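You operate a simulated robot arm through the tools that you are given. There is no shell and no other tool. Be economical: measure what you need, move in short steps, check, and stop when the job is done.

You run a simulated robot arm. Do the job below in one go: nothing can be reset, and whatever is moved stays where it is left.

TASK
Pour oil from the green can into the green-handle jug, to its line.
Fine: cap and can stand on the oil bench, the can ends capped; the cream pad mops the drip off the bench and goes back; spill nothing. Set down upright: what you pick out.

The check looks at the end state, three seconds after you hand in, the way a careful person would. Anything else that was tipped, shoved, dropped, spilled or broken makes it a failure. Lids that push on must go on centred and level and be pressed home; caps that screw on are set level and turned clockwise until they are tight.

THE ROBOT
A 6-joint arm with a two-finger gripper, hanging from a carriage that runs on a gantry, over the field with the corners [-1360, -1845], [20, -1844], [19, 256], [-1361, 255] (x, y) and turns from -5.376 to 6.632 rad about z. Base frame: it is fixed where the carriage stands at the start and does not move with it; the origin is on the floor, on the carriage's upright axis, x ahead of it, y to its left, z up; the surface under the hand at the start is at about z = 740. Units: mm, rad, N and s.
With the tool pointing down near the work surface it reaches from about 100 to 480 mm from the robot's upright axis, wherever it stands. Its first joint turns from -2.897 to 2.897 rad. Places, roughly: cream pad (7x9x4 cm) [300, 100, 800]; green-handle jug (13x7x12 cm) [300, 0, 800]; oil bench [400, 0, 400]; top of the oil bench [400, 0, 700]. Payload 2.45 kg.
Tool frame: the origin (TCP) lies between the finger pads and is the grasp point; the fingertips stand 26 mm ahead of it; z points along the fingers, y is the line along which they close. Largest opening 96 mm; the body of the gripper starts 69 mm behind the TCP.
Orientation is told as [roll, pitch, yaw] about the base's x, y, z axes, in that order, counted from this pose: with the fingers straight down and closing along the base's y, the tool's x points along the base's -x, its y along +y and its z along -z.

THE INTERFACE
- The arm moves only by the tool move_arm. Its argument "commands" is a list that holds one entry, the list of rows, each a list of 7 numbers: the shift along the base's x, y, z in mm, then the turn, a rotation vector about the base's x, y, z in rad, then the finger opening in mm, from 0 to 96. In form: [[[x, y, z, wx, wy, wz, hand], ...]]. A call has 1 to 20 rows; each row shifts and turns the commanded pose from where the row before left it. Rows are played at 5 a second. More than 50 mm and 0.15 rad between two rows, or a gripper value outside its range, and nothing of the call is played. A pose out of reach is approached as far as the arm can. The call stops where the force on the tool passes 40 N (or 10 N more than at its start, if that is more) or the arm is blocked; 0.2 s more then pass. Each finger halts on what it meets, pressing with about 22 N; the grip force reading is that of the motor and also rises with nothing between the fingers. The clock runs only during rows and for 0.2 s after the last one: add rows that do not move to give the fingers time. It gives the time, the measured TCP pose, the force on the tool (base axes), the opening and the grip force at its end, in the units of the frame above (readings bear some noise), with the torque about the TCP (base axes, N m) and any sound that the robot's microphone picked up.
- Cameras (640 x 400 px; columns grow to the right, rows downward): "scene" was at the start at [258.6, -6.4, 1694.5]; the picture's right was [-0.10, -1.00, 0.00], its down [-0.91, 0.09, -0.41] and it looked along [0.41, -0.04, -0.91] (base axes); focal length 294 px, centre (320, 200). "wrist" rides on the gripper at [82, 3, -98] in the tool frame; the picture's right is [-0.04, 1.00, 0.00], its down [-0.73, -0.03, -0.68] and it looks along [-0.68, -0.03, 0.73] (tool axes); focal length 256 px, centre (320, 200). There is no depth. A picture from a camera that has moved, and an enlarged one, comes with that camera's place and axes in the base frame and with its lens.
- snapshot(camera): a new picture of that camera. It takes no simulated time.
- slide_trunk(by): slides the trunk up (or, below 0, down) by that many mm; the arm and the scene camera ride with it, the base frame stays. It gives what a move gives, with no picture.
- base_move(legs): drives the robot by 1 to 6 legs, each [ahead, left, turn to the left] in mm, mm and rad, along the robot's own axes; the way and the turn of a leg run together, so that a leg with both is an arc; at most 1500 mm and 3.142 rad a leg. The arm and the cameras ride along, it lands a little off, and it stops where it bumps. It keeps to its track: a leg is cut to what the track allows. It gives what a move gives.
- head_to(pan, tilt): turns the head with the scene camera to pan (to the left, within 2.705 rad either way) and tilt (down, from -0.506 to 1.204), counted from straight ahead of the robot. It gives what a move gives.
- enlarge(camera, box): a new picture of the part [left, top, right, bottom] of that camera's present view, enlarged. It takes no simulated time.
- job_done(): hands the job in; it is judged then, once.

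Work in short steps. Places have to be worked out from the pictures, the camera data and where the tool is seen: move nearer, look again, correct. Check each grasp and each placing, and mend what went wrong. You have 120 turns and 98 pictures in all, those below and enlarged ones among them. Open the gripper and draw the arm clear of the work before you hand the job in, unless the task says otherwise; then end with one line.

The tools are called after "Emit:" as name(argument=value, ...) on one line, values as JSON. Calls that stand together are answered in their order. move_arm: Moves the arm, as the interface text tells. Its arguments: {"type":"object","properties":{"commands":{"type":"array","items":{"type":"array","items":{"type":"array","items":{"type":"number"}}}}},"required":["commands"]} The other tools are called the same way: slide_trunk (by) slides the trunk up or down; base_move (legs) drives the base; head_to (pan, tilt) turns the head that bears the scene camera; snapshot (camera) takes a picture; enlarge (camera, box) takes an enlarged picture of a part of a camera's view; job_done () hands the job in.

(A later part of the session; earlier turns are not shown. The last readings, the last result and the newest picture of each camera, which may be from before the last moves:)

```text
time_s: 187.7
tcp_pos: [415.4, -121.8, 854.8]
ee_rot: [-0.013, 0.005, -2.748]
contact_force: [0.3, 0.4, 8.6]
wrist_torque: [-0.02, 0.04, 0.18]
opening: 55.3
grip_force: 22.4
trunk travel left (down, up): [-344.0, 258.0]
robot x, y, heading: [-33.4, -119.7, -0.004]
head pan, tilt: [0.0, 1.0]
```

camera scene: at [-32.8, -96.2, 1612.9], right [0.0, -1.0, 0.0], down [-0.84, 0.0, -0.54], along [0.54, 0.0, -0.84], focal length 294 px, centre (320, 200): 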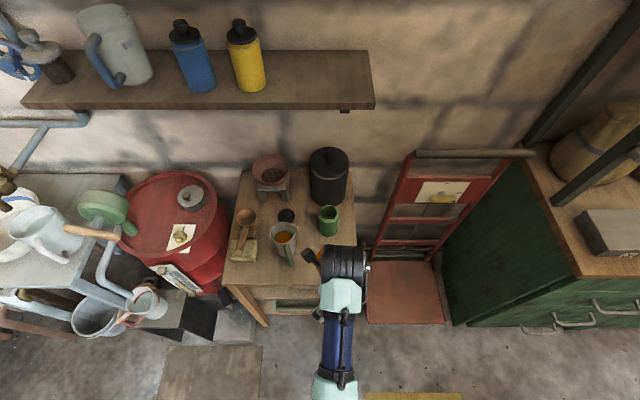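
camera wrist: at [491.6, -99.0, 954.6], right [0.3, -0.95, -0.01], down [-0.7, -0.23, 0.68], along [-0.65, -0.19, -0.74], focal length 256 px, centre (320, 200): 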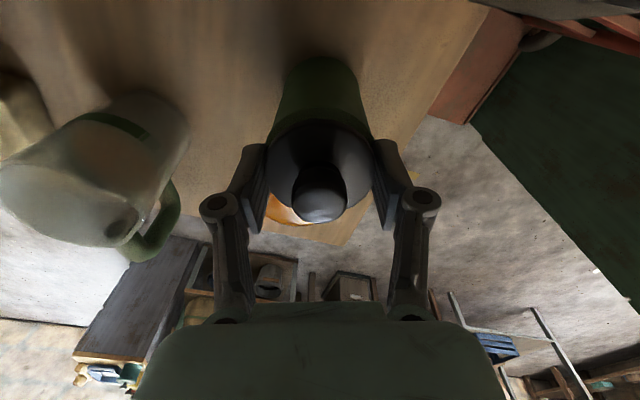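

Still descending (force fell), torque rising to 0.18. Another regrip with a longer wind-back.

Emit:
move_arm(commands=[[[0, 0, 0.8, 0, 0, 0, 54], [0, 0, 0, 0, 0, 0, 64], [0, 0, 0, 0, 0, 0, 72], [0, 0, 0, 0, 0, 0.15, 72], [0, 0, 0, 0, 0, 0.15, 72], [0, 0, 0, 0, 0, 0.15, 72], [0, 0, 0, 0, 0, 0.15, 72], [0, 0, 0, 0, 0, 0.15, 72], [0, 0, 0, 0, 0, 0.15, 72], [0, 0, 0, 0, 0, 0.15, 72], [0, 0, 0, 0, 0, 0.15, 72], [0, 0, 0, 0, 0, 0.15, 72], [0, 0, 0, 0, 0, 0.15, 72], [0, 0, 0, 0, 0, 0.15, 72], [0, 0, 0, 0, 0, 0.15, 72], [0, 0, 0, 0, 0, 0.15, 72], [0, 0, 0, 0, 0, 0.15, 72], [0, 0, 0, 0, 0, 0.15, 72], [0, 0, 0, 0, 0, 0.15, 72], [0, 0, 0, 0, 0, 0.15, 72]]])

Emit:
move_arm(commands=[[[0, 0, 0, 0, 0, 0.15, 72], [0, 0, 0, 0, 0, 0.15, 72], [0, 0, 0, 0, 0, 0.15, 72], [0, 0, 0, 0, 0, 0.15, 72], [0, 0, 0, 0, 0, 0.15, 72], [0, 0, 0, 0, 0, 0.15, 72], [0, 0, 0, 0, 0, 0.15, 60], [0, 0, 0, 0, 0, 0, 45], [0, 0, 0, 0, 0, 0, 45], [0, 0, -0.5, 0, 0, 0, 45], [0, 0, -0.5, 0, 0, -0.15, 45], [0, 0, -0.05, 0, 0, -0.15, 45], [0, 0, -0.05, 0, 0, -0.15, 45], [0, 0, -0.05, 0, 0, -0.15, 45], [0, 0, -0.05, 0, 0, -0.15, 45], [0, 0, -0.05, 0, 0, -0.15, 45], [0, 0, -0.05, 0, 0, -0.15, 45]]])

Emit:
move_arm(commands=[[[0, 0, -0.05, 0, 0, -0.15, 45], [0, 0, -0.05, 0, 0, -0.15, 45], [0, 0, -0.05, 0, 0, -0.15, 45], [0, 0, -0.05, 0, 0, -0.15, 45], [0, 0, -0.05, 0, 0, -0.15, 45], [0, 0, -0.05, 0, 0, -0.15, 45]]])

```text
time_s: 191.9
tcp_pos: [414.8, -121.4, 853.7]
ee_rot: [-0.011, 0.003, -0.195]
contact_force: [-0.5, -0.6, -0.6]
wrist_torque: [0.0, -0.03, -0.01]
opening: 71.8
grip_force: 0.0
trunk travel left (down, up): [-344.0, 258.0]
robot x, y, heading: [-31.6, -119.3, 0.0]
head pan, tilt: [0.0, 1.0]
```

```text
time_s: 195.5
tcp_pos: [415.6, -121.2, 853.2]
ee_rot: [-0.012, 0.004, -0.2]
contact_force: [-0.2, -0.8, 9.5]
wrist_torque: [0.02, -0.01, 0.1]
opening: 54.6
grip_force: 22.1
trunk travel left (down, up): [-344.0, 258.0]
robot x, y, heading: [-31.6, -120.7, -0.0]
head pan, tilt: [0.0, 1.0]
```

```text
time_s: 196.9
tcp_pos: [416.1, -121.1, 853.2]
ee_rot: [-0.011, 0.005, -1.101]
contact_force: [1.1, 0.0, 9.8]
wrist_torque: [0.0, -0.02, 0.12]
opening: 54.8
grip_force: 21.8
trunk travel left (down, up): [-344.0, 258.0]
robot x, y, heading: [-30.0, -118.2, 0.0]
head pan, tilt: [0.0, 1.0]
```

Emit:
move_arm(commands=[[[0, 0, -0.05, 0, 0, -0.15, 45], [0, 0, -0.05, 0, 0, -0.15, 45], [0, 0, -0.05, 0, 0, -0.15, 45], [0, 0, -0.05, 0, 0, -0.15, 45], [0, 0, -0.05, 0, 0, -0.15, 45], [0, 0, -0.05, 0, 0, -0.15, 45]]])

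Emit:
move_arm(commands=[[[0, 0, -0.05, 0, 0, -0.15, 45], [0, 0, -0.05, 0, 0, -0.15, 45], [0, 0, -0.05, 0, 0, -0.15, 45], [0, 0, -0.05, 0, 0, -0.15, 45], [0, 0, -0.05, 0, 0, -0.15, 45]]])

Emit:
snapshot(camera="wrist")

```text
time_s: 198.3
tcp_pos: [415.7, -121.4, 853.4]
ee_rot: [-0.011, 0.004, -2.0]
contact_force: [0.7, -0.1, 11.4]
wrist_torque: [-0.07, 0.0, 0.13]
opening: 54.4
grip_force: 21.7
trunk travel left (down, up): [-344.0, 258.0]
robot x, y, heading: [-34.9, -118.6, 0.001]
head pan, tilt: [0.0, 1.0]
```

```text
time_s: 199.5
tcp_pos: [415.9, -123.0, 852.3]
ee_rot: [-0.013, 0.005, -2.749]
contact_force: [0.7, -1.2, 9.6]
wrist_torque: [-0.06, -0.01, 0.13]
opening: 54.8
grip_force: 21.9
trunk travel left (down, up): [-344.0, 258.0]
robot x, y, heading: [-35.1, -118.7, -0.001]
head pan, tilt: [0.0, 1.0]
```

```text
17 pictures are left
camera wrist: at [490.5, -95.0, 950.1], right [0.35, -0.94, -0.01], down [-0.69, -0.26, 0.68], along [-0.64, -0.23, -0.74], focal length 256 px, centre (320, 200)
```

wrist: 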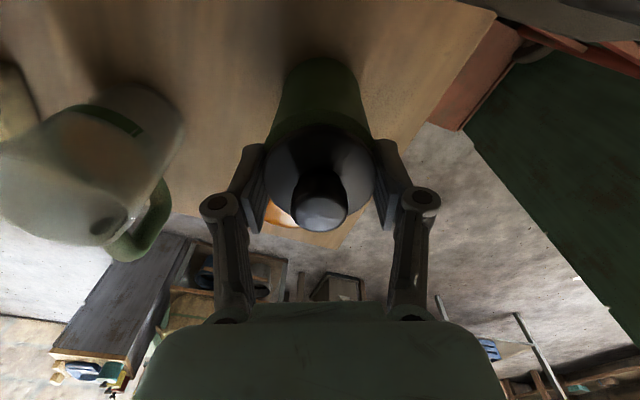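

To see whether the cap is really threaded, I lift 4 mm and read the load (a can of ~1.7 N should hang from it).

Emit:
move_arm(commands=[[[0, 0, 2, 0, 0, 0, 45], [0, 0, 2, 0, 0, 0, 45], [0, 0, 0, 0, 0, 0, 45]]])

Emit:
move_arm(commands=[[[0, 0, 1.5, 0, 0, 0, 45], [0, 0, 0, 0, 0, 0, 45]]])

Emit:
enlarge(camera="wrist", box=[240, 40, 400, 240])

```text
time_s: 200.3
tcp_pos: [414.2, -122.3, 856.2]
ee_rot: [-0.013, 0.004, -2.747]
contact_force: [1.0, 0.2, -0.4]
wrist_torque: [-0.01, 0.0, 0.02]
opening: 54.8
grip_force: 22.1
trunk travel left (down, up): [-344.0, 258.0]
robot x, y, heading: [-29.6, -119.7, 0.003]
head pan, tilt: [0.0, 1.0]
```

```text
time_s: 200.9
tcp_pos: [415.0, -121.2, 857.0]
ee_rot: [-0.011, 0.003, -2.745]
contact_force: [0.3, -0.4, -0.8]
wrist_torque: [0.04, 0.01, 0.02]
opening: 54.5
grip_force: 22.5
trunk travel left (down, up): [-344.0, 258.0]
robot x, y, heading: [-33.0, -119.2, 0.003]
head pan, tilt: [0.0, 1.0]
```

```text
2.00 times, centred on (320, 140) of wrist
camera zoom: at [489.3, -94.5, 955.2], right [0.35, -0.94, -0.01], down [-0.69, -0.26, 0.68], along [-0.64, -0.23, -0.74], focal length 512 px, centre (320, 320)
```

zoom: 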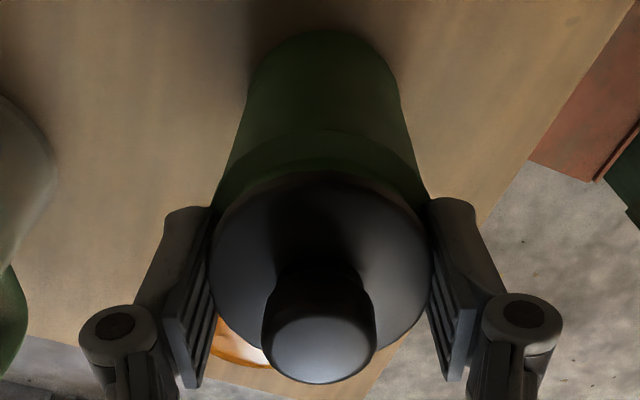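

Load is ambiguous. I lift 12 mm more and look: either the can hangs or the cap comes off straight.

Emit:
move_arm(commands=[[[0, 0, 4, 0, 0, 0, 45], [0, 0, 4, 0, 0, 0, 45], [0, 0, 4, 0, 0, 0, 45], [0, 0, 0, 0, 0, 0, 45]]])

Emit:
snapshot(camera="wrist")

```text
time_s: 201.9
tcp_pos: [415.0, -122.1, 869.9]
ee_rot: [-0.013, 0.002, -2.745]
contact_force: [1.2, -0.1, 0.2]
wrist_torque: [0.03, 0.02, 0.0]
opening: 54.7
grip_force: 21.5
trunk travel left (down, up): [-344.0, 258.0]
robot x, y, heading: [-32.4, -119.4, 0.005]
head pan, tilt: [0.0, 1.0]
```

```text
15 pictures are left
camera wrist: at [490.0, -94.8, 967.2], right [0.35, -0.94, -0.01], down [-0.69, -0.26, 0.68], along [-0.64, -0.23, -0.74], focal length 256 px, centre (320, 200)
```

wrist: 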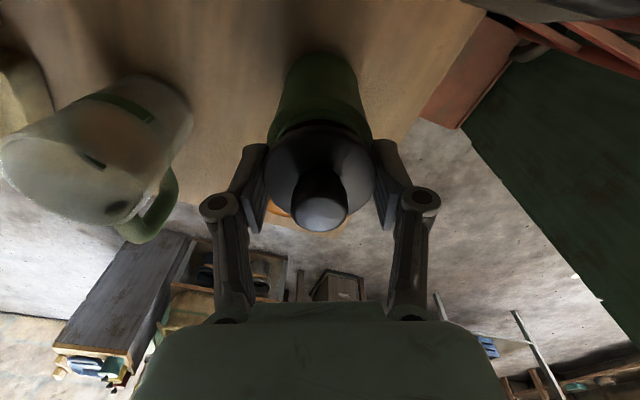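

The load is nil: the cap lifted off, so it hadn't threaded. I zoom to check its centring over the mouth.

Emit:
enlarge(camera="wrist", box=[250, 90, 390, 190])

```text
4.00 times, centred on (320, 140) of wrist
camera zoom: at [490.0, -94.8, 967.2], right [0.35, -0.94, -0.01], down [-0.69, -0.26, 0.68], along [-0.64, -0.23, -0.74], focal length 1024 px, centre (320, 440)
```

zoom: 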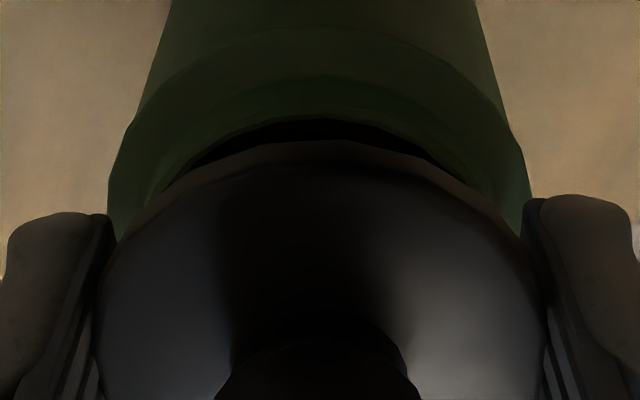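

Sideways it is centred, but along the hand's other axis the cap seems ~3–4 mm off. I correct (+2.8,+2.0), wind 90° and check the other axis.

Emit:
move_arm(commands=[[[2.8, 2.0, 0, 0, 0, 0, 45], [0, 0, 0, 0, 0, 0.15, 45], [0, 0, 0, 0, 0, 0.15, 45], [0, 0, 0, 0, 0, 0.15, 45], [0, 0, 0, 0, 0, 0.15, 45], [0, 0, 0, 0, 0, 0.15, 45], [0, 0, 0, 0, 0, 0.15, 45], [0, 0, 0, 0, 0, 0.15, 45], [0, 0, 0, 0, 0, 0.15, 45], [0, 0, 0, 0, 0, 0.15, 45], [0, 0, 0, 0, 0, 0.15, 45], [0, 0, 0, 0, 0, 0.075, 45], [0, 0, 0, 0, 0, 0, 45]]])

Emit:
enlarge(camera="wrist", box=[250, 40, 390, 190])

```text
time_s: 204.7
tcp_pos: [417.8, -119.6, 870.4]
ee_rot: [-0.013, 0.004, -1.169]
contact_force: [-0.2, -0.6, -0.6]
wrist_torque: [-0.01, -0.01, 0.0]
opening: 54.2
grip_force: 21.8
trunk travel left (down, up): [-344.0, 258.0]
robot x, y, heading: [-34.6, -115.8, 0.001]
head pan, tilt: [0.0, 1.0]
```

```text
2.67 times, centred on (320, 115) of wrist
camera zoom: at [388.4, -43.3, 967.1], right [0.94, 0.35, -0.01], down [0.27, -0.69, 0.68], along [0.23, -0.64, -0.74], focal length 683 px, centre (320, 427)
```

zoom: 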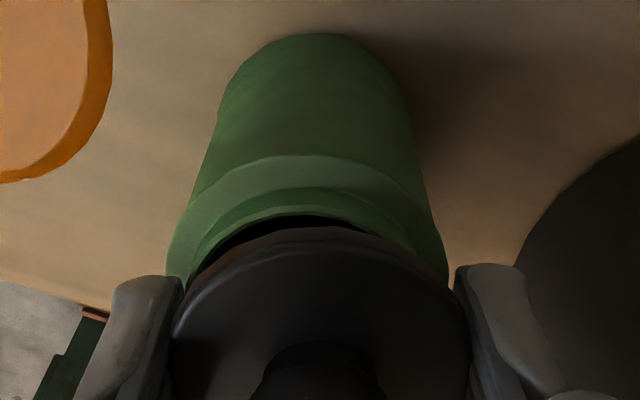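

The cross check shows the first alignment was right within 0.6 mm, so I undo the shift. More likely the can spun along because I pressed too hard. I wind the wrist fully back and then retry with a light touch.

Emit:
move_arm(commands=[[[-2.6, -1.5, 0, 0, 0, 0.15, 45], [0, 0, 0, 0, 0, 0.15, 45], [0, 0, 0, 0, 0, 0.15, 45], [0, 0, 0, 0, 0, 0.15, 45], [0, 0, 0, 0, 0, 0.15, 45], [0, 0, 0, 0, 0, 0.15, 45], [0, 0, 0, 0, 0, 0.15, 45], [0, 0, 0, 0, 0, 0.15, 45], [0, 0, 0, 0, 0, 0.15, 45], [0, 0, 0, 0, 0, 0.15, 45], [0, 0, 0, 0, 0, 0.15, 45], [0, 0, 0, 0, 0, 0.15, 45], [0, 0, 0, 0, 0, 0.15, 45], [0, 0, 0, 0, 0, 0.15, 45]]])

Emit:
move_arm(commands=[[[0, 0, 0, 0, 0, 0.15, 45], [0, 0, 0, 0, 0, 0.15, 45], [0, 0, 0, 0, 0, 0.15, 45], [0, 0, 0, 0, 0, 0.15, 45], [0, 0, 0, 0, 0, 0.15, 45], [0, 0, 0, 0, 0, 0.15, 45], [0, 0, 0, 0, 0, 0.15, 45], [0, 0, 0, 0, 0, 0.15, 45], [0, 0, 0, 0, 0, 0.15, 45], [0, 0, 0, 0, 0, 0.15, 45], [0, 0, 0, 0, 0, 0.15, 45], [0, 0, 0, 0, 0, 0.15, 45], [0, 0, -4, 0, 0, 0, 45], [0, 0, -4, 0, 0, 0, 45], [0, 0, 0, 0, 0, 0, 45]]])

Emit:
move_arm(commands=[[[0, 0, -1, 0, 0, 0, 45], [0, 0, -1, 0, 0, 0, 45], [0, 0, 0, 0, 0, 0, 45]]])

```text
time_s: 207.7
tcp_pos: [414.9, -122.9, 868.9]
ee_rot: [-0.012, 0.003, 0.93]
contact_force: [0.0, -1.2, -0.6]
wrist_torque: [-0.02, -0.03, 0.01]
opening: 54.5
grip_force: 22.0
trunk travel left (down, up): [-344.0, 258.0]
robot x, y, heading: [-32.3, -119.2, -0.003]
head pan, tilt: [0.0, 1.0]
```

```text
time_s: 210.9
tcp_pos: [415.5, -121.4, 860.4]
ee_rot: [-0.012, 0.003, 2.726]
contact_force: [0.7, 0.4, -0.8]
wrist_torque: [-0.01, -0.01, -0.01]
opening: 54.5
grip_force: 22.3
trunk travel left (down, up): [-344.0, 258.0]
robot x, y, heading: [-36.4, -121.2, 0.002]
head pan, tilt: [0.0, 1.0]
```

```text
time_s: 211.7
tcp_pos: [415.7, -121.4, 858.9]
ee_rot: [-0.012, 0.004, 2.725]
contact_force: [-0.1, 0.9, 0.1]
wrist_torque: [-0.01, 0.02, 0.03]
opening: 54.6
grip_force: 21.5
trunk travel left (down, up): [-344.0, 258.0]
robot x, y, heading: [-34.1, -119.3, 0.002]
head pan, tilt: [0.0, 1.0]
```

Emit:
move_arm(commands=[[[0, 0, -1, 0, 0, 0, 45], [0, 0, -1, 0, 0, 0, 45], [0, 0, 0, 0, 0, 0, 45]]])

Emit:
move_arm(commands=[[[0, 0, -1, 0, 0, 0, 45], [0, 0, 0, 0, 0, 0, 45]]])

Emit:
move_arm(commands=[[[0, 0, -1, 0, 0, 0, 45], [0, 0, 0, 0, 0, 0, 45]]])

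```text
time_s: 212.5
tcp_pos: [414.2, -122.4, 856.0]
ee_rot: [-0.012, 0.003, 2.727]
contact_force: [0.1, 0.0, -0.2]
wrist_torque: [-0.02, -0.02, 0.02]
opening: 54.2
grip_force: 22.1
trunk travel left (down, up): [-344.0, 258.0]
robot x, y, heading: [-32.9, -119.9, 0.003]
head pan, tilt: [0.0, 1.0]
```

```text
time_s: 213.1
tcp_pos: [415.1, -121.2, 855.8]
ee_rot: [-0.013, 0.004, 2.728]
contact_force: [-0.4, -0.5, 0.1]
wrist_torque: [-0.01, 0.04, 0.03]
opening: 54.6
grip_force: 22.0
trunk travel left (down, up): [-344.0, 258.0]
robot x, y, heading: [-32.0, -119.9, -0.002]
head pan, tilt: [0.0, 1.0]
```

```text
time_s: 213.7
tcp_pos: [416.8, -122.4, 853.6]
ee_rot: [-0.013, 0.003, 2.727]
contact_force: [0.5, 0.4, -1.0]
wrist_torque: [0.01, 0.0, -0.03]
opening: 54.3
grip_force: 23.0
trunk travel left (down, up): [-344.0, 258.0]
robot x, y, heading: [-32.7, -117.0, 0.0]
head pan, tilt: [0.0, 1.0]
```

Emit:
move_arm(commands=[[[0, 0, -0.7, 0, 0, 0, 45], [0, 0, 0, 0, 0, 0, 45]]])

Emit:
move_arm(commands=[[[0, 0, -0.7, 0, 0, 0, 45], [0, 0, 0, 0, 0, 0, 45]]])

Emit:
move_arm(commands=[[[0, 0, -0.7, 0, 0, 0, 45], [0, 0, 0, 0, 0, 0, 45]]])

```text
time_s: 214.3
tcp_pos: [414.9, -121.7, 854.3]
ee_rot: [-0.013, 0.002, 2.724]
contact_force: [-0.5, -0.5, -0.2]
wrist_torque: [0.0, -0.01, -0.01]
opening: 54.6
grip_force: 22.0
trunk travel left (down, up): [-344.0, 258.0]
robot x, y, heading: [-30.8, -118.7, 0.003]
head pan, tilt: [0.0, 1.0]
```

```text
time_s: 214.9
tcp_pos: [413.8, -121.8, 853.7]
ee_rot: [-0.012, 0.003, 2.726]
contact_force: [-0.5, -0.7, 0.0]
wrist_torque: [0.0, 0.0, 0.0]
opening: 54.4
grip_force: 22.0
trunk travel left (down, up): [-344.0, 258.0]
robot x, y, heading: [-31.7, -120.6, -0.002]
head pan, tilt: [0.0, 1.0]
```

```text
time_s: 215.5
tcp_pos: [414.7, -121.3, 852.9]
ee_rot: [-0.013, 0.004, 2.726]
contact_force: [-0.5, 0.1, 0.2]
wrist_torque: [0.0, -0.01, 0.03]
opening: 54.6
grip_force: 21.7
trunk travel left (down, up): [-344.0, 258.0]
robot x, y, heading: [-31.5, -119.9, -0.001]
head pan, tilt: [0.0, 1.0]
```

Still free. I step down further in one batch.

Emit:
move_arm(commands=[[[0, 0, -0.8, 0, 0, 0, 45], [0, 0, 0, 0, 0, 0, 45]]])

Emit:
move_arm(commands=[[[0, 0, -0.8, 0, 0, 0, 45], [0, 0, 0, 0, 0, 0, 45]]])

Emit:
move_arm(commands=[[[0, 0, -0.8, 0, 0, 0, 45], [0, 0, 0, 0, 0, 0, 45]]])

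Emit:
move_arm(commands=[[[0, 0, 0, 0, 0, -0.15, 45], [0, 0, 0, 0, 0, -0.15, 45], [0, 0, 0, 0, 0, -0.15, 45], [0, 0, 0, 0, 0, -0.15, 45], [0, 0, 0, 0, 0, -0.15, 45]]])

Emit:
enlarge(camera="wrist", box=[240, 40, 400, 240])

```text
time_s: 216.1
tcp_pos: [414.8, -121.1, 851.9]
ee_rot: [-0.012, 0.004, 2.727]
contact_force: [0.1, 0.3, 1.7]
wrist_torque: [-0.02, 0.05, 0.03]
opening: 54.3
grip_force: 22.2
trunk travel left (down, up): [-344.0, 258.0]
robot x, y, heading: [-34.3, -116.2, 0.004]
head pan, tilt: [0.0, 1.0]
```

```text
time_s: 216.7
tcp_pos: [415.3, -121.5, 853.1]
ee_rot: [-0.012, 0.005, 2.724]
contact_force: [-3.5, -0.5, 12.6]
wrist_torque: [0.03, 0.17, 0.03]
opening: 54.4
grip_force: 22.8
trunk travel left (down, up): [-344.0, 258.0]
robot x, y, heading: [-33.6, -118.5, 0.003]
head pan, tilt: [0.0, 1.0]
```

```text
time_s: 217.3
tcp_pos: [415.8, -121.1, 851.2]
ee_rot: [-0.014, 0.006, 2.726]
contact_force: [-0.9, 0.7, 14.2]
wrist_torque: [0.0, 0.0, -0.02]
opening: 54.5
grip_force: 21.5
trunk travel left (down, up): [-344.0, 258.0]
robot x, y, heading: [-35.6, -114.4, 0.002]
head pan, tilt: [0.0, 1.0]
```

```text
time_s: 218.5
tcp_pos: [415.5, -120.6, 850.5]
ee_rot: [-0.013, 0.004, 1.974]
contact_force: [1.8, -0.8, 7.8]
wrist_torque: [-0.14, -0.01, 0.08]
opening: 54.5
grip_force: 22.4
trunk travel left (down, up): [-344.0, 258.0]
robot x, y, heading: [-33.9, -117.7, 0.002]
head pan, tilt: [0.0, 1.0]
```

```text
2.00 times, centred on (320, 140) of wrist
camera zoom: at [441.3, -198.1, 948.7], right [-0.93, -0.36, -0.01], down [-0.27, 0.69, 0.68], along [-0.23, 0.64, -0.74], focal length 512 px, centre (320, 320)
```

zoom: 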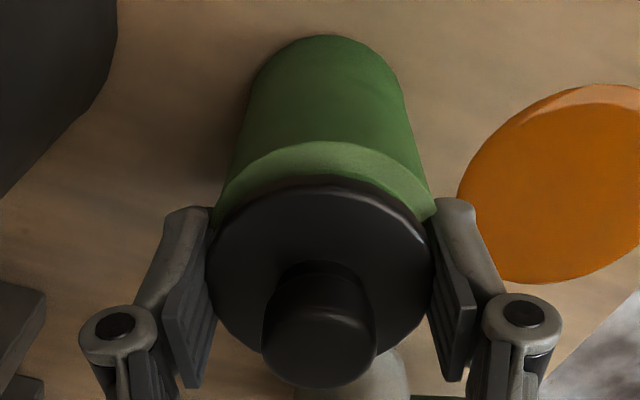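

Force dropped from 14 to 8 N over 0.75 rad with no descent – encouraging. I keep turning clockwise without pressing and watch whether the force keeps falling.

Emit:
move_arm(commands=[[[0, 0, 0.3, 0, 0, -0.15, 45], [0, 0, 0, 0, 0, -0.15, 45], [0, 0, 0, 0, 0, -0.15, 45], [0, 0, 0, 0, 0, -0.15, 45], [0, 0, 0, 0, 0, -0.15, 45]]])

Emit:
move_arm(commands=[[[0, 0, 0, 0, 0, -0.15, 45], [0, 0, 0, 0, 0, -0.15, 45], [0, 0, 0, 0, 0, -0.15, 45], [0, 0, 0, 0, 0, -0.15, 45], [0, 0, 0, 0, 0, -0.15, 45]]])

Emit:
move_arm(commands=[[[0, 0, 0, 0, 0, -0.15, 45], [0, 0, 0, 0, 0, -0.15, 45], [0, 0, 0, 0, 0, -0.15, 45], [0, 0, 0, 0, 0, -0.15, 45], [0, 0, 0, 0, 0, -0.15, 45]]])

```text
time_s: 219.7
tcp_pos: [414.0, -121.2, 851.0]
ee_rot: [-0.014, 0.003, 1.226]
contact_force: [0.0, 0.8, 0.5]
wrist_torque: [0.02, 0.01, 0.02]
opening: 54.2
grip_force: 22.3
trunk travel left (down, up): [-344.0, 258.0]
robot x, y, heading: [-32.4, -120.3, 0.002]
head pan, tilt: [0.0, 1.0]
```

```text
time_s: 220.9
tcp_pos: [415.0, -120.6, 850.9]
ee_rot: [-0.013, 0.004, 0.474]
contact_force: [0.0, -0.6, 0.5]
wrist_torque: [0.01, -0.03, 0.02]
opening: 54.3
grip_force: 22.1
trunk travel left (down, up): [-344.0, 258.0]
robot x, y, heading: [-32.7, -115.5, 0.001]
head pan, tilt: [0.0, 1.0]
```

```text
time_s: 222.1
tcp_pos: [415.0, -121.1, 851.0]
ee_rot: [-0.013, 0.004, -0.275]
contact_force: [1.6, 0.7, 0.3]
wrist_torque: [-0.02, 0.0, 0.02]
opening: 54.4
grip_force: 22.1
trunk travel left (down, up): [-344.0, 258.0]
robot x, y, heading: [-36.1, -121.2, -0.004]
head pan, tilt: [0.0, 1.0]
```

Now contact is lighter at a lower height: some progress. I follow down gently while turning.

Emit:
move_arm(commands=[[[0, 0, -0.1, 0, 0, -0.15, 45], [0, 0, -0.1, 0, 0, -0.15, 45], [0, 0, -0.1, 0, 0, -0.15, 45], [0, 0, -0.1, 0, 0, -0.15, 45]]])

Emit:
move_arm(commands=[[[0, 0, -0.1, 0, 0, -0.15, 45], [0, 0, -0.1, 0, 0, -0.15, 45], [0, 0, -0.1, 0, 0, -0.15, 45], [0, 0, -0.1, 0, 0, -0.15, 45]]])

Emit:
move_arm(commands=[[[0, 0, -0.1, 0, 0, -0.15, 45], [0, 0, -0.1, 0, 0, -0.15, 45], [0, 0, -0.1, 0, 0, -0.15, 45], [0, 0, -0.1, 0, 0, -0.15, 45]]])

Emit:
move_arm(commands=[[[0, 0, -0.1, 0, 0, -0.15, 45], [0, 0, -0.1, 0, 0, -0.15, 45], [0, 0, -0.1, 0, 0, -0.15, 45], [0, 0, -0.1, 0, 0, -0.15, 45]]])

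```text
time_s: 223.1
tcp_pos: [415.2, -121.5, 850.2]
ee_rot: [-0.012, 0.004, -0.875]
contact_force: [-0.2, 0.6, 4.2]
wrist_torque: [0.12, 0.02, 0.06]
opening: 54.3
grip_force: 22.0
trunk travel left (down, up): [-344.0, 258.0]
robot x, y, heading: [-34.1, -119.2, -0.002]
head pan, tilt: [0.0, 1.0]
```

```text
time_s: 224.1
tcp_pos: [416.3, -121.4, 849.9]
ee_rot: [-0.01, 0.004, -1.473]
contact_force: [-0.1, 0.0, 8.9]
wrist_torque: [0.11, 0.0, 0.15]
opening: 54.6
grip_force: 21.8
trunk travel left (down, up): [-344.0, 258.0]
robot x, y, heading: [-31.2, -118.5, 0.005]
head pan, tilt: [0.0, 1.0]
```

```text
time_s: 225.1
tcp_pos: [416.5, -120.8, 849.3]
ee_rot: [-0.011, 0.003, -2.074]
contact_force: [-0.4, 0.4, 8.9]
wrist_torque: [0.05, -0.04, 0.18]
opening: 54.6
grip_force: 21.7
trunk travel left (down, up): [-344.0, 258.0]
robot x, y, heading: [-31.3, -118.2, 0.001]
head pan, tilt: [0.0, 1.0]
```

```text
time_s: 226.1
tcp_pos: [416.2, -121.8, 849.9]
ee_rot: [-0.012, 0.007, -2.673]
contact_force: [0.8, -0.4, 10.5]
wrist_torque: [-0.01, -0.05, 0.16]
opening: 54.5
grip_force: 21.7
trunk travel left (down, up): [-344.0, 258.0]
robot x, y, heading: [-30.6, -117.3, 0.002]
head pan, tilt: [0.0, 1.0]
```

Torque is higher now (0.16–0.18). Lift test again with several readings.

Emit:
move_arm(commands=[[[0, 0, 2, 0, 0, 0, 45], [0, 0, 2, 0, 0, 0, 45], [0, 0, 2, 0, 0, 0, 45], [0, 0, 2, 0, 0, 0, 45], [0, 0, 0, 0, 0, 0, 45]]])

Emit:
move_arm(commands=[[[0, 0, 0, 0, 0, 0, 45]]])

Emit:
move_arm(commands=[[[0, 0, 0, 0, 0, 0, 45]]])

Emit:
enlarge(camera="wrist", box=[240, 40, 400, 240])

```text
time_s: 227.3
tcp_pos: [414.3, -121.9, 856.0]
ee_rot: [-0.012, 0.004, -2.67]
contact_force: [-0.2, 0.5, 0.4]
wrist_torque: [0.0, -0.02, -0.03]
opening: 54.5
grip_force: 21.7
trunk travel left (down, up): [-344.0, 258.0]
robot x, y, heading: [-30.3, -113.8, 0.004]
head pan, tilt: [0.0, 1.0]
```

```text
time_s: 227.7
tcp_pos: [415.0, -121.2, 857.6]
ee_rot: [-0.013, 0.005, -2.67]
contact_force: [-0.5, 0.1, 0.1]
wrist_torque: [0.0, -0.02, -0.01]
opening: 54.2
grip_force: 21.8
trunk travel left (down, up): [-344.0, 258.0]
robot x, y, heading: [-33.8, -120.1, 0.005]
head pan, tilt: [0.0, 1.0]
```

```text
time_s: 228.1
tcp_pos: [414.9, -121.4, 857.1]
ee_rot: [-0.012, 0.004, -2.67]
contact_force: [0.9, -0.2, 0.1]
wrist_torque: [0.0, 0.0, -0.01]
opening: 54.1
grip_force: 21.9
trunk travel left (down, up): [-344.0, 258.0]
robot x, y, heading: [-33.0, -119.2, 0.002]
head pan, tilt: [0.0, 1.0]
```

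```text
2.00 times, centred on (320, 140) of wrist
camera zoom: at [487.6, -88.7, 955.1], right [0.42, -0.91, -0.01], down [-0.67, -0.32, 0.68], along [-0.62, -0.27, -0.74], focal length 512 px, centre (320, 320)
```

zoom: 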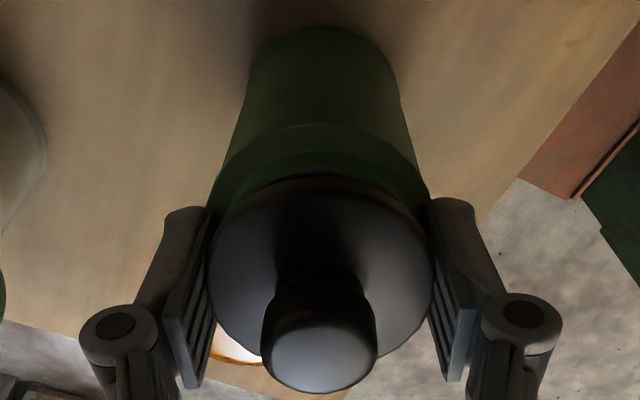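

Cap came off free again: the fingers had slipped round and down the cap under the pressing. New try: set the cap on the neck, release, wind back open, regrip higher on the flange, then turn with a feather-light push.

Emit:
move_arm(commands=[[[0, 0, -2.5, 0, 0, 0, 45], [0, 0, -2.4, 0, 0, 0, 45], [0, 0, 0, 0, 0, 0, 45], [0, 0, 0, 0, 0, 0, 56], [0, 0, 0, 0, 0, 0, 60], [0, 0, 0, 0, 0, 0, 66], [0, 0, 0, 0, 0, 0, 74], [0, 0, 3, 0, 0, 0, 74], [0, 0, 3.5, 0, 0, 0, 74], [0, 0, 0, 0, 0, 0.15, 74], [0, 0, 0, 0, 0, 0.15, 74], [0, 0, 0, 0, 0, 0.15, 74], [0, 0, 0, 0, 0, 0.15, 74], [0, 0, 0, 0, 0, 0.15, 74], [0, 0, 0, 0, 0, 0.15, 74], [0, 0, 0, 0, 0, 0.15, 74], [0, 0, 0, 0, 0, 0.15, 74], [0, 0, 0, 0, 0, 0.15, 74], [0, 0, 0, 0, 0, 0.15, 74]]])

Emit:
move_arm(commands=[[[0, 0, 0, 0, 0, 0.15, 74], [0, 0, 0, 0, 0, 0.15, 74], [0, 0, 0, 0, 0, 0.15, 74], [0, 0, 0, 0, 0, 0.15, 74], [0, 0, 0, 0, 0, 0.15, 74], [0, 0, 0, 0, 0, 0.15, 74], [0, 0, 0, 0, 0, 0.15, 74], [0, 0, 0, 0, 0, 0.15, 74], [0, 0, 0, 0, 0, 0.15, 74], [0, 0, 0, 0, 0, 0.15, 74], [0, 0, 0, 0, 0, 0.15, 74], [0, 0, 0, 0, 0, 0.15, 74], [0, 0, 0, 0, 0, 0.15, 74], [0, 0, 0, 0, 0, 0.15, 74], [0, 0, 0, 0, 0, 0.15, 74], [0, 0, 0, 0, 0, 0.15, 74], [0, 0, 0, 0, 0, 0.15, 74]]])

Emit:
move_arm(commands=[[[0, 0, 0, 0, 0, 0.15, 74], [0, 0, 0, 0, 0, 0.15, 74], [0, 0, 0, 0, 0, 0.15, 74], [0, 0, 0, 0, 0, 0.15, 74], [0, 0, 0, 0, 0, 0.15, 74], [0, 0, 0, 0, 0, 0.15, 74], [0, 0, 0, 0, 0, 0.15, 74], [0, 0, 0, 0, 0, 0.15, 74], [0, 0, 0, 0, 0, 0, 74]]])

Emit:
enlarge(camera="wrist", box=[200, 40, 440, 240])

```text
time_s: 232.1
tcp_pos: [415.8, -121.7, 857.9]
ee_rot: [-0.011, 0.005, -1.168]
contact_force: [-0.5, -0.4, -0.3]
wrist_torque: [0.02, 0.01, 0.0]
opening: 74.1
grip_force: 0.1
trunk travel left (down, up): [-344.0, 258.0]
robot x, y, heading: [-33.5, -115.8, 0.005]
head pan, tilt: [0.0, 1.0]
```

```text
time_s: 235.7
tcp_pos: [414.7, -122.3, 859.6]
ee_rot: [-0.013, 0.003, 1.381]
contact_force: [0.5, -0.6, -0.6]
wrist_torque: [0.01, -0.02, -0.04]
opening: 74.2
grip_force: 0.1
trunk travel left (down, up): [-344.0, 258.0]
robot x, y, heading: [-31.4, -118.6, 0.006]
head pan, tilt: [0.0, 1.0]
```

```text
time_s: 237.7
tcp_pos: [414.8, -121.2, 859.1]
ee_rot: [-0.01, 0.004, 2.58]
contact_force: [-0.3, -0.8, -0.4]
wrist_torque: [-0.02, -0.01, 0.0]
opening: 74.0
grip_force: 0.1
trunk travel left (down, up): [-344.0, 258.0]
robot x, y, heading: [-32.5, -122.4, 0.005]
head pan, tilt: [0.0, 1.0]
```

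```text
2.00 times, centred on (320, 140) of wrist
camera zoom: at [479.7, -168.6, 956.7], right [-0.57, -0.82, -0.01], down [-0.61, 0.41, 0.68], along [-0.55, 0.39, -0.74], focal length 512 px, centre (320, 320)
```

zoom: 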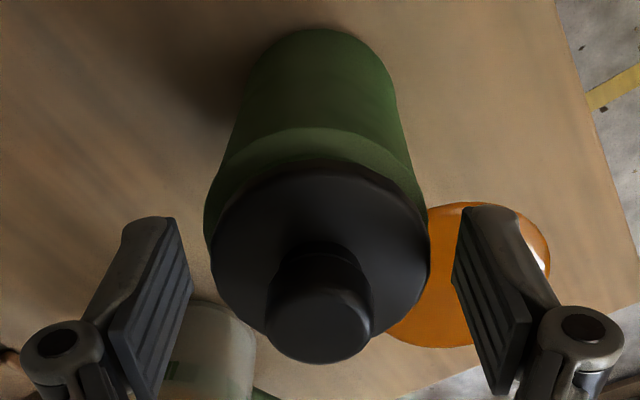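

Cap sits level on the neck, ~1 mm off to one side. I grip it higher on the flange, correct 1 mm, and turn clockwise with hardly any push.

Emit:
move_arm(commands=[[[0, 0, 0, 0, 0, 0, 62], [0, 0, 0, 0, 0, 0, 45], [0, 0, 0, 0, 0, 0, 45], [0, 0, 0, 0, 0, 0, 45], [0.6, 0.8, 0, 0, 0, 0, 45], [0, 0, 0, 0, 0, 0, 45]]])

Emit:
move_arm(commands=[[[0, 0, 0, 0, 0, -0.15, 45], [0, 0, 0, 0, 0, -0.15, 45], [0, 0, -0.1, 0, 0, -0.15, 45], [0, 0, -0.1, 0, 0, -0.15, 45]]])

Emit:
move_arm(commands=[[[0, 0, -0.05, 0, 0, -0.15, 45], [0, 0, -0.05, 0, 0, -0.15, 45], [0, 0, -0.05, 0, 0, -0.15, 45], [0, 0, -0.05, 0, 0, -0.15, 45]]])

Emit:
move_arm(commands=[[[0, 0, -0.05, 0, 0, -0.15, 45], [0, 0, -0.05, 0, 0, -0.15, 45], [0, 0, -0.05, 0, 0, -0.15, 45], [0, 0, -0.05, 0, 0, -0.15, 45]]])

```text
time_s: 239.1
tcp_pos: [415.0, -121.1, 858.7]
ee_rot: [-0.011, 0.004, 2.578]
contact_force: [0.8, -1.0, 0.8]
wrist_torque: [0.02, 0.0, 0.01]
opening: 55.5
grip_force: 22.3
trunk travel left (down, up): [-344.0, 258.0]
robot x, y, heading: [-32.3, -118.2, 0.002]
head pan, tilt: [0.0, 1.0]
```

```text
time_s: 240.1
tcp_pos: [414.7, -119.7, 858.9]
ee_rot: [-0.012, 0.004, 1.974]
contact_force: [-0.8, 0.0, 3.9]
wrist_torque: [-0.01, 0.0, 0.05]
opening: 55.5
grip_force: 22.3
trunk travel left (down, up): [-344.0, 258.0]
robot x, y, heading: [-33.3, -118.3, 0.007]
head pan, tilt: [0.0, 1.0]
```

```text
time_s: 241.1
tcp_pos: [415.6, -121.5, 859.3]
ee_rot: [-0.014, 0.004, 1.376]
contact_force: [0.0, -0.1, 7.0]
wrist_torque: [-0.09, 0.02, 0.12]
opening: 55.8
grip_force: 21.6
trunk travel left (down, up): [-344.0, 258.0]
robot x, y, heading: [-32.6, -117.5, 0.001]
head pan, tilt: [0.0, 1.0]
```

```text
time_s: 242.1
tcp_pos: [415.5, -119.8, 858.3]
ee_rot: [-0.012, 0.005, 0.777]
contact_force: [-0.6, -0.1, 9.1]
wrist_torque: [-0.03, 0.04, 0.16]
opening: 56.0
grip_force: 21.9
trunk travel left (down, up): [-344.0, 258.0]
robot x, y, heading: [-34.5, -119.2, 0.001]
head pan, tilt: [0.0, 1.0]
```

Still compressing rather than descending; likely the can turns along under this push. I back off to ~1–2 N and turn on at constant height, watching for the thread to pull the hand down.

Emit:
move_arm(commands=[[[0, 0, 0.6, 0, 0, 0, 45], [0, 0, 0, 0, 0, 0, 45]]])

Emit:
move_arm(commands=[[[0, 0, 0, 0, 0, -0.15, 45], [0, 0, 0, 0, 0, -0.15, 45], [0, 0, 0, 0, 0, -0.15, 45], [0, 0, 0, 0, 0, -0.15, 45], [0, 0, 0, 0, 0, -0.15, 45], [0, 0, 0, 0, 0, -0.15, 45]]])

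Emit:
move_arm(commands=[[[0, 0, 0, 0, 0, -0.15, 45], [0, 0, 0, 0, 0, -0.15, 45], [0, 0, 0, 0, 0, -0.15, 45], [0, 0, 0, 0, 0, -0.15, 45], [0, 0, 0, 0, 0, -0.15, 45], [0, 0, 0, 0, 0, -0.15, 45]]])

Emit:
move_arm(commands=[[[0, 0, 0, 0, 0, -0.15, 45], [0, 0, 0, 0, 0, -0.15, 45], [0, 0, 0, 0, 0, -0.15, 45], [0, 0, 0, 0, 0, -0.15, 45], [0, 0, 0, 0, 0, -0.15, 45], [0, 0, 0, 0, 0, -0.15, 45], [0, 0, 0, 0, 0, -0.15, 45], [0, 0, 0, 0, 0, -0.15, 45], [0, 0, 0, 0, 0, -0.15, 45], [0, 0, 0, 0, 0, -0.15, 45], [0, 0, 0, 0, 0, 0, 45]]])

```text
time_s: 242.7
tcp_pos: [417.0, -121.2, 858.4]
ee_rot: [-0.011, 0.003, 0.777]
contact_force: [1.1, -0.3, 1.5]
wrist_torque: [0.0, -0.15, 0.0]
opening: 55.6
grip_force: 21.5
trunk travel left (down, up): [-344.0, 258.0]
robot x, y, heading: [-34.3, -122.6, 0.0]
head pan, tilt: [0.0, 1.0]
```

```text
time_s: 244.1
tcp_pos: [416.1, -121.6, 857.9]
ee_rot: [-0.012, 0.002, -0.124]
contact_force: [0.5, -0.9, 0.3]
wrist_torque: [-0.02, -0.05, 0.01]
opening: 56.1
grip_force: 21.4
trunk travel left (down, up): [-344.0, 258.0]
robot x, y, heading: [-32.8, -119.3, -0.002]
head pan, tilt: [0.0, 1.0]
```

```text
time_s: 245.5
tcp_pos: [415.6, -121.4, 858.5]
ee_rot: [-0.013, 0.004, -1.024]
contact_force: [-0.1, 0.0, 0.2]
wrist_torque: [0.0, 0.01, 0.04]
opening: 55.6
grip_force: 22.0
trunk travel left (down, up): [-344.0, 258.0]
robot x, y, heading: [-34.1, -118.5, -0.003]
head pan, tilt: [0.0, 1.0]
```

```text
time_s: 247.9
tcp_pos: [414.9, -120.1, 858.5]
ee_rot: [-0.013, 0.005, -2.523]
contact_force: [0.2, 0.4, -0.1]
wrist_torque: [0.01, 0.0, 0.0]
opening: 55.6
grip_force: 22.2
trunk travel left (down, up): [-344.0, 258.0]
robot x, y, heading: [-31.3, -122.6, 0.007]
head pan, tilt: [0.0, 1.0]
```

Re-deriving heights: the cap actually drops to its seat right away (contact at its seated height), so what's missing is relative turning – under ~10 N the nearly empty can spins along, at 0 N nothing grips. I wind back once more and turn a full sweep at ~2 N.

Emit:
move_arm(commands=[[[0, 0, 0, 0, 0, 0, 60], [0, 0, 0, 0, 0, 0, 70], [0, 0, 0, 0, 0, 0.15, 72], [0, 0, 0, 0, 0, 0.15, 72], [0, 0, 0, 0, 0, 0.15, 72], [0, 0, 0, 0, 0, 0.15, 72], [0, 0, 0, 0, 0, 0.15, 72], [0, 0, 0, 0, 0, 0.15, 72], [0, 0, 0, 0, 0, 0.15, 72], [0, 0, 0, 0, 0, 0.15, 72], [0, 0, 0, 0, 0, 0.15, 72], [0, 0, 0, 0, 0, 0.15, 72], [0, 0, 0, 0, 0, 0.15, 72], [0, 0, 0, 0, 0, 0.15, 72], [0, 0, 0, 0, 0, 0.15, 72], [0, 0, 0, 0, 0, 0.15, 72], [0, 0, 0, 0, 0, 0.15, 72], [0, 0, 0, 0, 0, 0.15, 72], [0, 0, 0, 0, 0, 0.15, 72], [0, 0, 0, 0, 0, 0.15, 72]]])

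Emit:
move_arm(commands=[[[0, 0, 0, 0, 0, 0.15, 72], [0, 0, 0, 0, 0, 0.15, 72], [0, 0, 0, 0, 0, 0.15, 72], [0, 0, 0, 0, 0, 0.15, 72], [0, 0, 0, 0, 0, 0.15, 72], [0, 0, 0, 0, 0, 0.15, 72], [0, 0, 0, 0, 0, 0.15, 72], [0, 0, 0, 0, 0, 0.15, 72], [0, 0, 0, 0, 0, 0.15, 72], [0, 0, 0, 0, 0, 0.15, 72], [0, 0, 0, 0, 0, 0.15, 72], [0, 0, 0, 0, 0, 0.15, 72], [0, 0, 0, 0, 0, 0.15, 72], [0, 0, 0, 0, 0, 0.15, 72], [0, 0, 0, 0, 0, 0.15, 72], [0, 0, 0, 0, 0, 0.15, 62], [0, 0, 0, 0, 0, 0, 45], [0, 0, 0, 0, 0, 0, 45], [0, 0, 0, 0, 0, 0, 45]]])

Emit:
move_arm(commands=[[[0, 0, -0.2, 0, 0, -0.15, 45], [0, 0, 0, 0, 0, -0.15, 45], [0, 0, 0, 0, 0, -0.15, 45], [0, 0, 0, 0, 0, -0.15, 45]]])

Emit:
move_arm(commands=[[[0, 0, 0, 0, 0, -0.15, 45], [0, 0, 0, 0, 0, -0.15, 45], [0, 0, 0, 0, 0, -0.15, 45], [0, 0, 0, 0, 0, -0.15, 45]]])

Emit:
move_arm(commands=[[[0, 0, 0, 0, 0, -0.15, 45], [0, 0, 0, 0, 0, -0.15, 45], [0, 0, 0, 0, 0, -0.15, 45], [0, 0, 0, 0, 0, -0.15, 45]]])

```text
time_s: 252.1
tcp_pos: [414.8, -121.1, 859.8]
ee_rot: [-0.012, 0.003, 0.18]
contact_force: [-0.7, -0.8, -0.2]
wrist_torque: [-0.02, 0.01, -0.01]
opening: 71.9
grip_force: 0.1
trunk travel left (down, up): [-344.0, 258.0]
robot x, y, heading: [-31.4, -118.0, 0.002]
head pan, tilt: [0.0, 1.0]
```

```text
time_s: 256.1
tcp_pos: [416.3, -121.0, 858.7]
ee_rot: [-0.011, 0.004, 2.579]
contact_force: [-1.0, 0.8, 1.6]
wrist_torque: [0.06, 0.02, 0.03]
opening: 56.5
grip_force: 21.9
trunk travel left (down, up): [-344.0, 258.0]
robot x, y, heading: [-34.3, -119.8, -0.005]
head pan, tilt: [0.0, 1.0]
```

```text
time_s: 257.1
tcp_pos: [417.1, -120.2, 859.0]
ee_rot: [-0.011, 0.003, 1.972]
contact_force: [0.3, -0.5, 7.1]
wrist_torque: [-0.06, 0.06, 0.1]
opening: 56.2
grip_force: 21.9
trunk travel left (down, up): [-344.0, 258.0]
robot x, y, heading: [-34.2, -116.6, 0.004]
head pan, tilt: [0.0, 1.0]
```

```text
time_s: 258.1
tcp_pos: [416.2, -120.4, 859.3]
ee_rot: [-0.012, 0.005, 1.375]
contact_force: [2.2, -1.4, 5.0]
wrist_torque: [-0.15, -0.16, 0.04]
opening: 56.1
grip_force: 21.8
trunk travel left (down, up): [-344.0, 258.0]
robot x, y, heading: [-33.5, -115.6, 0.003]
head pan, tilt: [0.0, 1.0]
```

```text
time_s: 259.1
tcp_pos: [416.0, -120.6, 858.8]
ee_rot: [-0.013, 0.003, 0.775]
contact_force: [0.9, -2.3, 5.1]
wrist_torque: [-0.14, 0.07, 0.08]
opening: 56.4
grip_force: 22.3
trunk travel left (down, up): [-344.0, 258.0]
robot x, y, heading: [-29.5, -117.2, 0.006]
head pan, tilt: [0.0, 1.0]
```

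I keep turning to the end of the range at this light force, then do a lift test.

Emit:
move_arm(commands=[[[0, 0, 0, 0, 0, -0.15, 45], [0, 0, 0, 0, 0, -0.15, 45], [0, 0, 0, 0, 0, -0.15, 45], [0, 0, 0, 0, 0, -0.15, 45], [0, 0, 0, 0, 0, -0.15, 45], [0, 0, 0, 0, 0, -0.15, 45], [0, 0, 0, 0, 0, -0.15, 45]]])

Emit:
move_arm(commands=[[[0, 0, 0, 0, 0, -0.15, 45], [0, 0, 0, 0, 0, -0.15, 45], [0, 0, 0, 0, 0, -0.15, 45], [0, 0, 0, 0, 0, -0.15, 45], [0, 0, 0, 0, 0, -0.15, 45], [0, 0, 0, 0, 0, -0.15, 45], [0, 0, 0, 0, 0, -0.15, 45]]])

Emit:
move_arm(commands=[[[0, 0, 0, 0, 0, -0.15, 45], [0, 0, 0, 0, 0, -0.15, 45], [0, 0, 0, 0, 0, -0.15, 45], [0, 0, 0, 0, 0, -0.15, 45], [0, 0, 0, 0, 0, -0.15, 45], [0, 0, 0, 0, 0, -0.15, 45], [0, 0, 0, 0, 0, -0.1, 45]]])

Emit:
move_arm(commands=[[[0, 0, 2, 0, 0, 0, 45], [0, 0, 2, 0, 0, 0, 45], [0, 0, 0, 0, 0, 0, 45]]])

Emit:
enlarge(camera="wrist", box=[240, 40, 400, 240])

```text
time_s: 260.7
tcp_pos: [416.3, -119.7, 858.0]
ee_rot: [-0.013, 0.003, -0.275]
contact_force: [0.3, 0.2, 0.7]
wrist_torque: [0.0, -0.05, 0.05]
opening: 56.2
grip_force: 22.5
trunk travel left (down, up): [-344.0, 258.0]
robot x, y, heading: [-33.1, -122.8, -0.0]
head pan, tilt: [0.0, 1.0]
```

```text
time_s: 262.3
tcp_pos: [415.8, -120.5, 858.9]
ee_rot: [-0.012, 0.003, -1.325]
contact_force: [-0.5, 0.5, 0.8]
wrist_torque: [-0.03, 0.01, 0.01]
opening: 56.3
grip_force: 22.0
trunk travel left (down, up): [-344.0, 258.0]
robot x, y, heading: [-33.6, -116.3, 0.001]
head pan, tilt: [0.0, 1.0]
```

```text
time_s: 263.9
tcp_pos: [415.3, -121.0, 857.4]
ee_rot: [-0.013, 0.004, -2.324]
contact_force: [1.1, 0.6, -0.6]
wrist_torque: [0.01, 0.01, -0.03]
opening: 56.0
grip_force: 22.2
trunk travel left (down, up): [-344.0, 258.0]
robot x, y, heading: [-34.1, -119.0, -0.004]
head pan, tilt: [0.0, 1.0]
```

```text
time_s: 264.7
tcp_pos: [415.6, -120.7, 862.7]
ee_rot: [-0.013, 0.003, -2.321]
contact_force: [0.1, 0.2, -1.7]
wrist_torque: [0.03, 0.02, -0.01]
opening: 56.4
grip_force: 22.0
trunk travel left (down, up): [-344.0, 258.0]
robot x, y, heading: [-31.7, -117.3, 0.003]
head pan, tilt: [0.0, 1.0]
```

```text
2.00 times, centred on (320, 140) of wrist
camera zoom: at [472.5, -64.4, 960.3], right [0.7, -0.71, -0.01], down [-0.52, -0.52, 0.68], along [-0.49, -0.47, -0.74], focal length 512 px, centre (320, 320)
```

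zoom: 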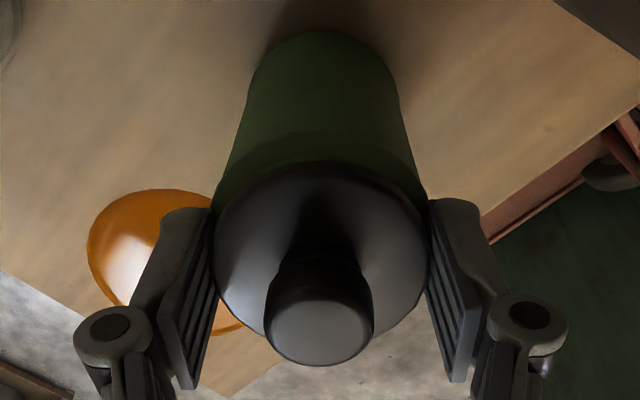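

Now the load is −1.7 N: the can hangs from the cap, so the thread has caught. I set it back down, wind back and tighten further.

Emit:
move_arm(commands=[[[0, 0, -2, 0, 0, 0, 45], [0, 0, -1.9, 0, 0, 0, 45], [0, 0, 0, 0, 0, 0, 45], [0, 0, 0, 0, 0, 0, 60], [0, 0, 0, 0, 0, 0, 70], [0, 0, 0, 0, 0, 0.15, 72], [0, 0, 0, 0, 0, 0.15, 72], [0, 0, 0, 0, 0, 0.15, 72], [0, 0, 0, 0, 0, 0.15, 72], [0, 0, 0, 0, 0, 0.15, 72], [0, 0, 0, 0, 0, 0.15, 72], [0, 0, 0, 0, 0, 0.15, 72], [0, 0, 0, 0, 0, 0.15, 72], [0, 0, 0, 0, 0, 0.15, 72], [0, 0, 0, 0, 0, 0.15, 72], [0, 0, 0, 0, 0, 0.15, 72], [0, 0, 0, 0, 0, 0.15, 72], [0, 0, 0, 0, 0, 0.15, 72], [0, 0, 0, 0, 0, 0.15, 72], [0, 0, 0, 0, 0, 0.15, 72]]])

Emit:
move_arm(commands=[[[0, 0, 0, 0, 0, 0.15, 72], [0, 0, 0, 0, 0, 0.15, 72], [0, 0, 0, 0, 0, 0.15, 72], [0, 0, 0, 0, 0, 0.15, 72], [0, 0, 0, 0, 0, 0.15, 72], [0, 0, 0, 0, 0, 0.15, 72], [0, 0, 0, 0, 0, 0.15, 72], [0, 0, 0, 0, 0, 0.15, 72], [0, 0, 0, 0, 0, 0.15, 72], [0, 0, 0, 0, 0, 0.15, 72], [0, 0, 0, 0, 0, 0.15, 72], [0, 0, 0, 0, 0, 0.15, 72], [0, 0, 0, 0, 0, 0.15, 72], [0, 0, 0, 0, 0, 0.15, 72], [0, 0, 0, 0, 0, 0.15, 72], [0, 0, 0, 0, 0, 0.15, 72], [0, 0, 0, 0, 0, 0.15, 72], [0, 0, 0, 0, 0, 0, 45], [0, 0, 0, 0, 0, 0, 45], [0, 0, 0, 0, 0, 0, 45]]])

Emit:
move_arm(commands=[[[0, 0, 0, 0, 0, -0.15, 45], [0, 0, 0, 0, 0, -0.15, 45], [0, 0, 0, 0, 0, -0.15, 45], [0, 0, 0, 0, 0, -0.15, 45], [0, 0, 0, 0, 0, -0.15, 45], [0, 0, 0, 0, 0, -0.15, 45]]])

Emit:
move_arm(commands=[[[0, 0, -0.05, 0, 0, -0.15, 45], [0, 0, -0.05, 0, 0, -0.15, 45], [0, 0, -0.05, 0, 0, -0.15, 45], [0, 0, -0.05, 0, 0, -0.15, 45], [0, 0, -0.05, 0, 0, -0.15, 45], [0, 0, -0.05, 0, 0, -0.15, 45]]])

Emit:
move_arm(commands=[[[0, 0, -0.05, 0, 0, -0.15, 45], [0, 0, -0.05, 0, 0, -0.15, 45], [0, 0, -0.05, 0, 0, -0.15, 45], [0, 0, -0.05, 0, 0, -0.15, 45], [0, 0, -0.05, 0, 0, -0.15, 45], [0, 0, -0.05, 0, 0, -0.15, 45]]])

```text
time_s: 268.9
tcp_pos: [415.7, -120.7, 857.8]
ee_rot: [-0.013, 0.005, -0.07]
contact_force: [-0.6, 0.3, -0.9]
wrist_torque: [-0.01, 0.0, -0.01]
opening: 71.9
grip_force: 0.0
trunk travel left (down, up): [-344.0, 258.0]
robot x, y, heading: [-34.9, -116.3, 0.003]
head pan, tilt: [0.0, 1.0]
```

```text
time_s: 273.1
tcp_pos: [415.7, -120.2, 858.9]
ee_rot: [-0.013, 0.003, 2.476]
contact_force: [0.1, 0.2, 0.6]
wrist_torque: [0.01, 0.02, -0.02]
opening: 55.5
grip_force: 22.4
trunk travel left (down, up): [-344.0, 258.0]
robot x, y, heading: [-31.8, -116.7, 0.004]
head pan, tilt: [0.0, 1.0]
```

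```text
time_s: 274.5
tcp_pos: [416.4, -120.4, 858.7]
ee_rot: [-0.011, 0.003, 1.574]
contact_force: [-0.2, -1.0, 4.2]
wrist_torque: [-0.02, 0.11, 0.06]
opening: 55.4
grip_force: 21.6
trunk travel left (down, up): [-344.0, 258.0]
robot x, y, heading: [-34.6, -114.6, 0.005]
head pan, tilt: [0.0, 1.0]
```

```text
time_s: 275.9
tcp_pos: [416.2, -120.1, 858.8]
ee_rot: [-0.014, 0.005, 0.675]
contact_force: [0.6, 0.6, 7.1]
wrist_torque: [-0.02, -0.02, 0.15]
opening: 55.6
grip_force: 22.3
trunk travel left (down, up): [-344.0, 258.0]
robot x, y, heading: [-31.0, -114.0, 0.003]
head pan, tilt: [0.0, 1.0]
```

```text
time_s: 277.3
tcp_pos: [415.5, -121.0, 857.6]
ee_rot: [-0.013, 0.005, -0.225]
contact_force: [0.7, 0.0, 8.5]
wrist_torque: [-0.01, -0.03, 0.13]
opening: 55.6
grip_force: 22.0
trunk travel left (down, up): [-344.0, 258.0]
robot x, y, heading: [-32.3, -117.2, 0.001]
head pan, tilt: [0.0, 1.0]
```

Lift test again in this state.

Emit:
move_arm(commands=[[[0, 0, 2, 0, 0, 0, 45], [0, 0, 2, 0, 0, 0, 45], [0, 0, 2, 0, 0, 0, 45], [0, 0, 0, 0, 0, 0, 45]]])

Emit:
move_arm(commands=[[[0, 0, 0, 0, 0, 0, 45]]])

Emit:
move_arm(commands=[[[0, 0, 0, 0, 0, 0, 45]]])

Emit:
enlarge(camera="wrist", box=[240, 40, 400, 240])

```text
time_s: 278.3
tcp_pos: [415.4, -119.9, 863.0]
ee_rot: [-0.012, 0.004, -0.223]
contact_force: [0.7, -0.1, -1.1]
wrist_torque: [0.02, 0.01, 0.0]
opening: 55.4
grip_force: 22.1
trunk travel left (down, up): [-344.0, 258.0]
robot x, y, heading: [-35.3, -117.3, 0.003]
head pan, tilt: [0.0, 1.0]
```

```text
time_s: 278.7
tcp_pos: [415.0, -119.9, 862.5]
ee_rot: [-0.013, 0.002, -0.222]
contact_force: [0.2, 0.5, -0.9]
wrist_torque: [-0.01, -0.02, 0.0]
opening: 55.7
grip_force: 21.6
trunk travel left (down, up): [-344.0, 258.0]
robot x, y, heading: [-30.6, -117.2, 0.004]
head pan, tilt: [0.0, 1.0]
```

```text
time_s: 279.1
tcp_pos: [415.2, -121.1, 861.6]
ee_rot: [-0.014, 0.003, -0.223]
contact_force: [0.2, 0.4, -1.4]
wrist_torque: [0.03, -0.02, -0.01]
opening: 55.5
grip_force: 21.5
trunk travel left (down, up): [-344.0, 258.0]
robot x, y, heading: [-33.2, -116.2, 0.007]
head pan, tilt: [0.0, 1.0]
```

```text
2.00 times, centred on (320, 140) of wrist
camera zoom: at [335.1, -98.1, 961.0], right [0.26, 0.97, -0.01], down [0.71, -0.18, 0.68], along [0.65, -0.18, -0.74], focal length 512 px, centre (320, 320)
```

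zoom: 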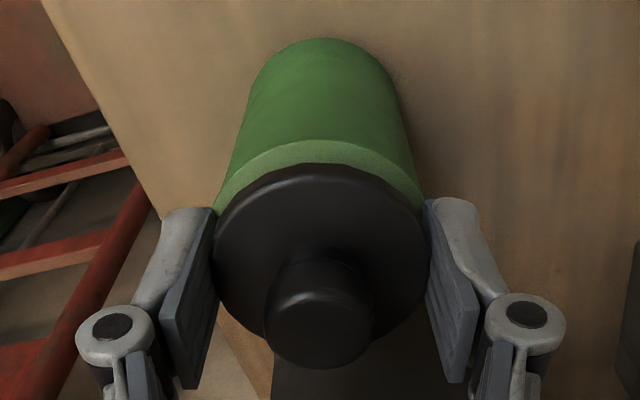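

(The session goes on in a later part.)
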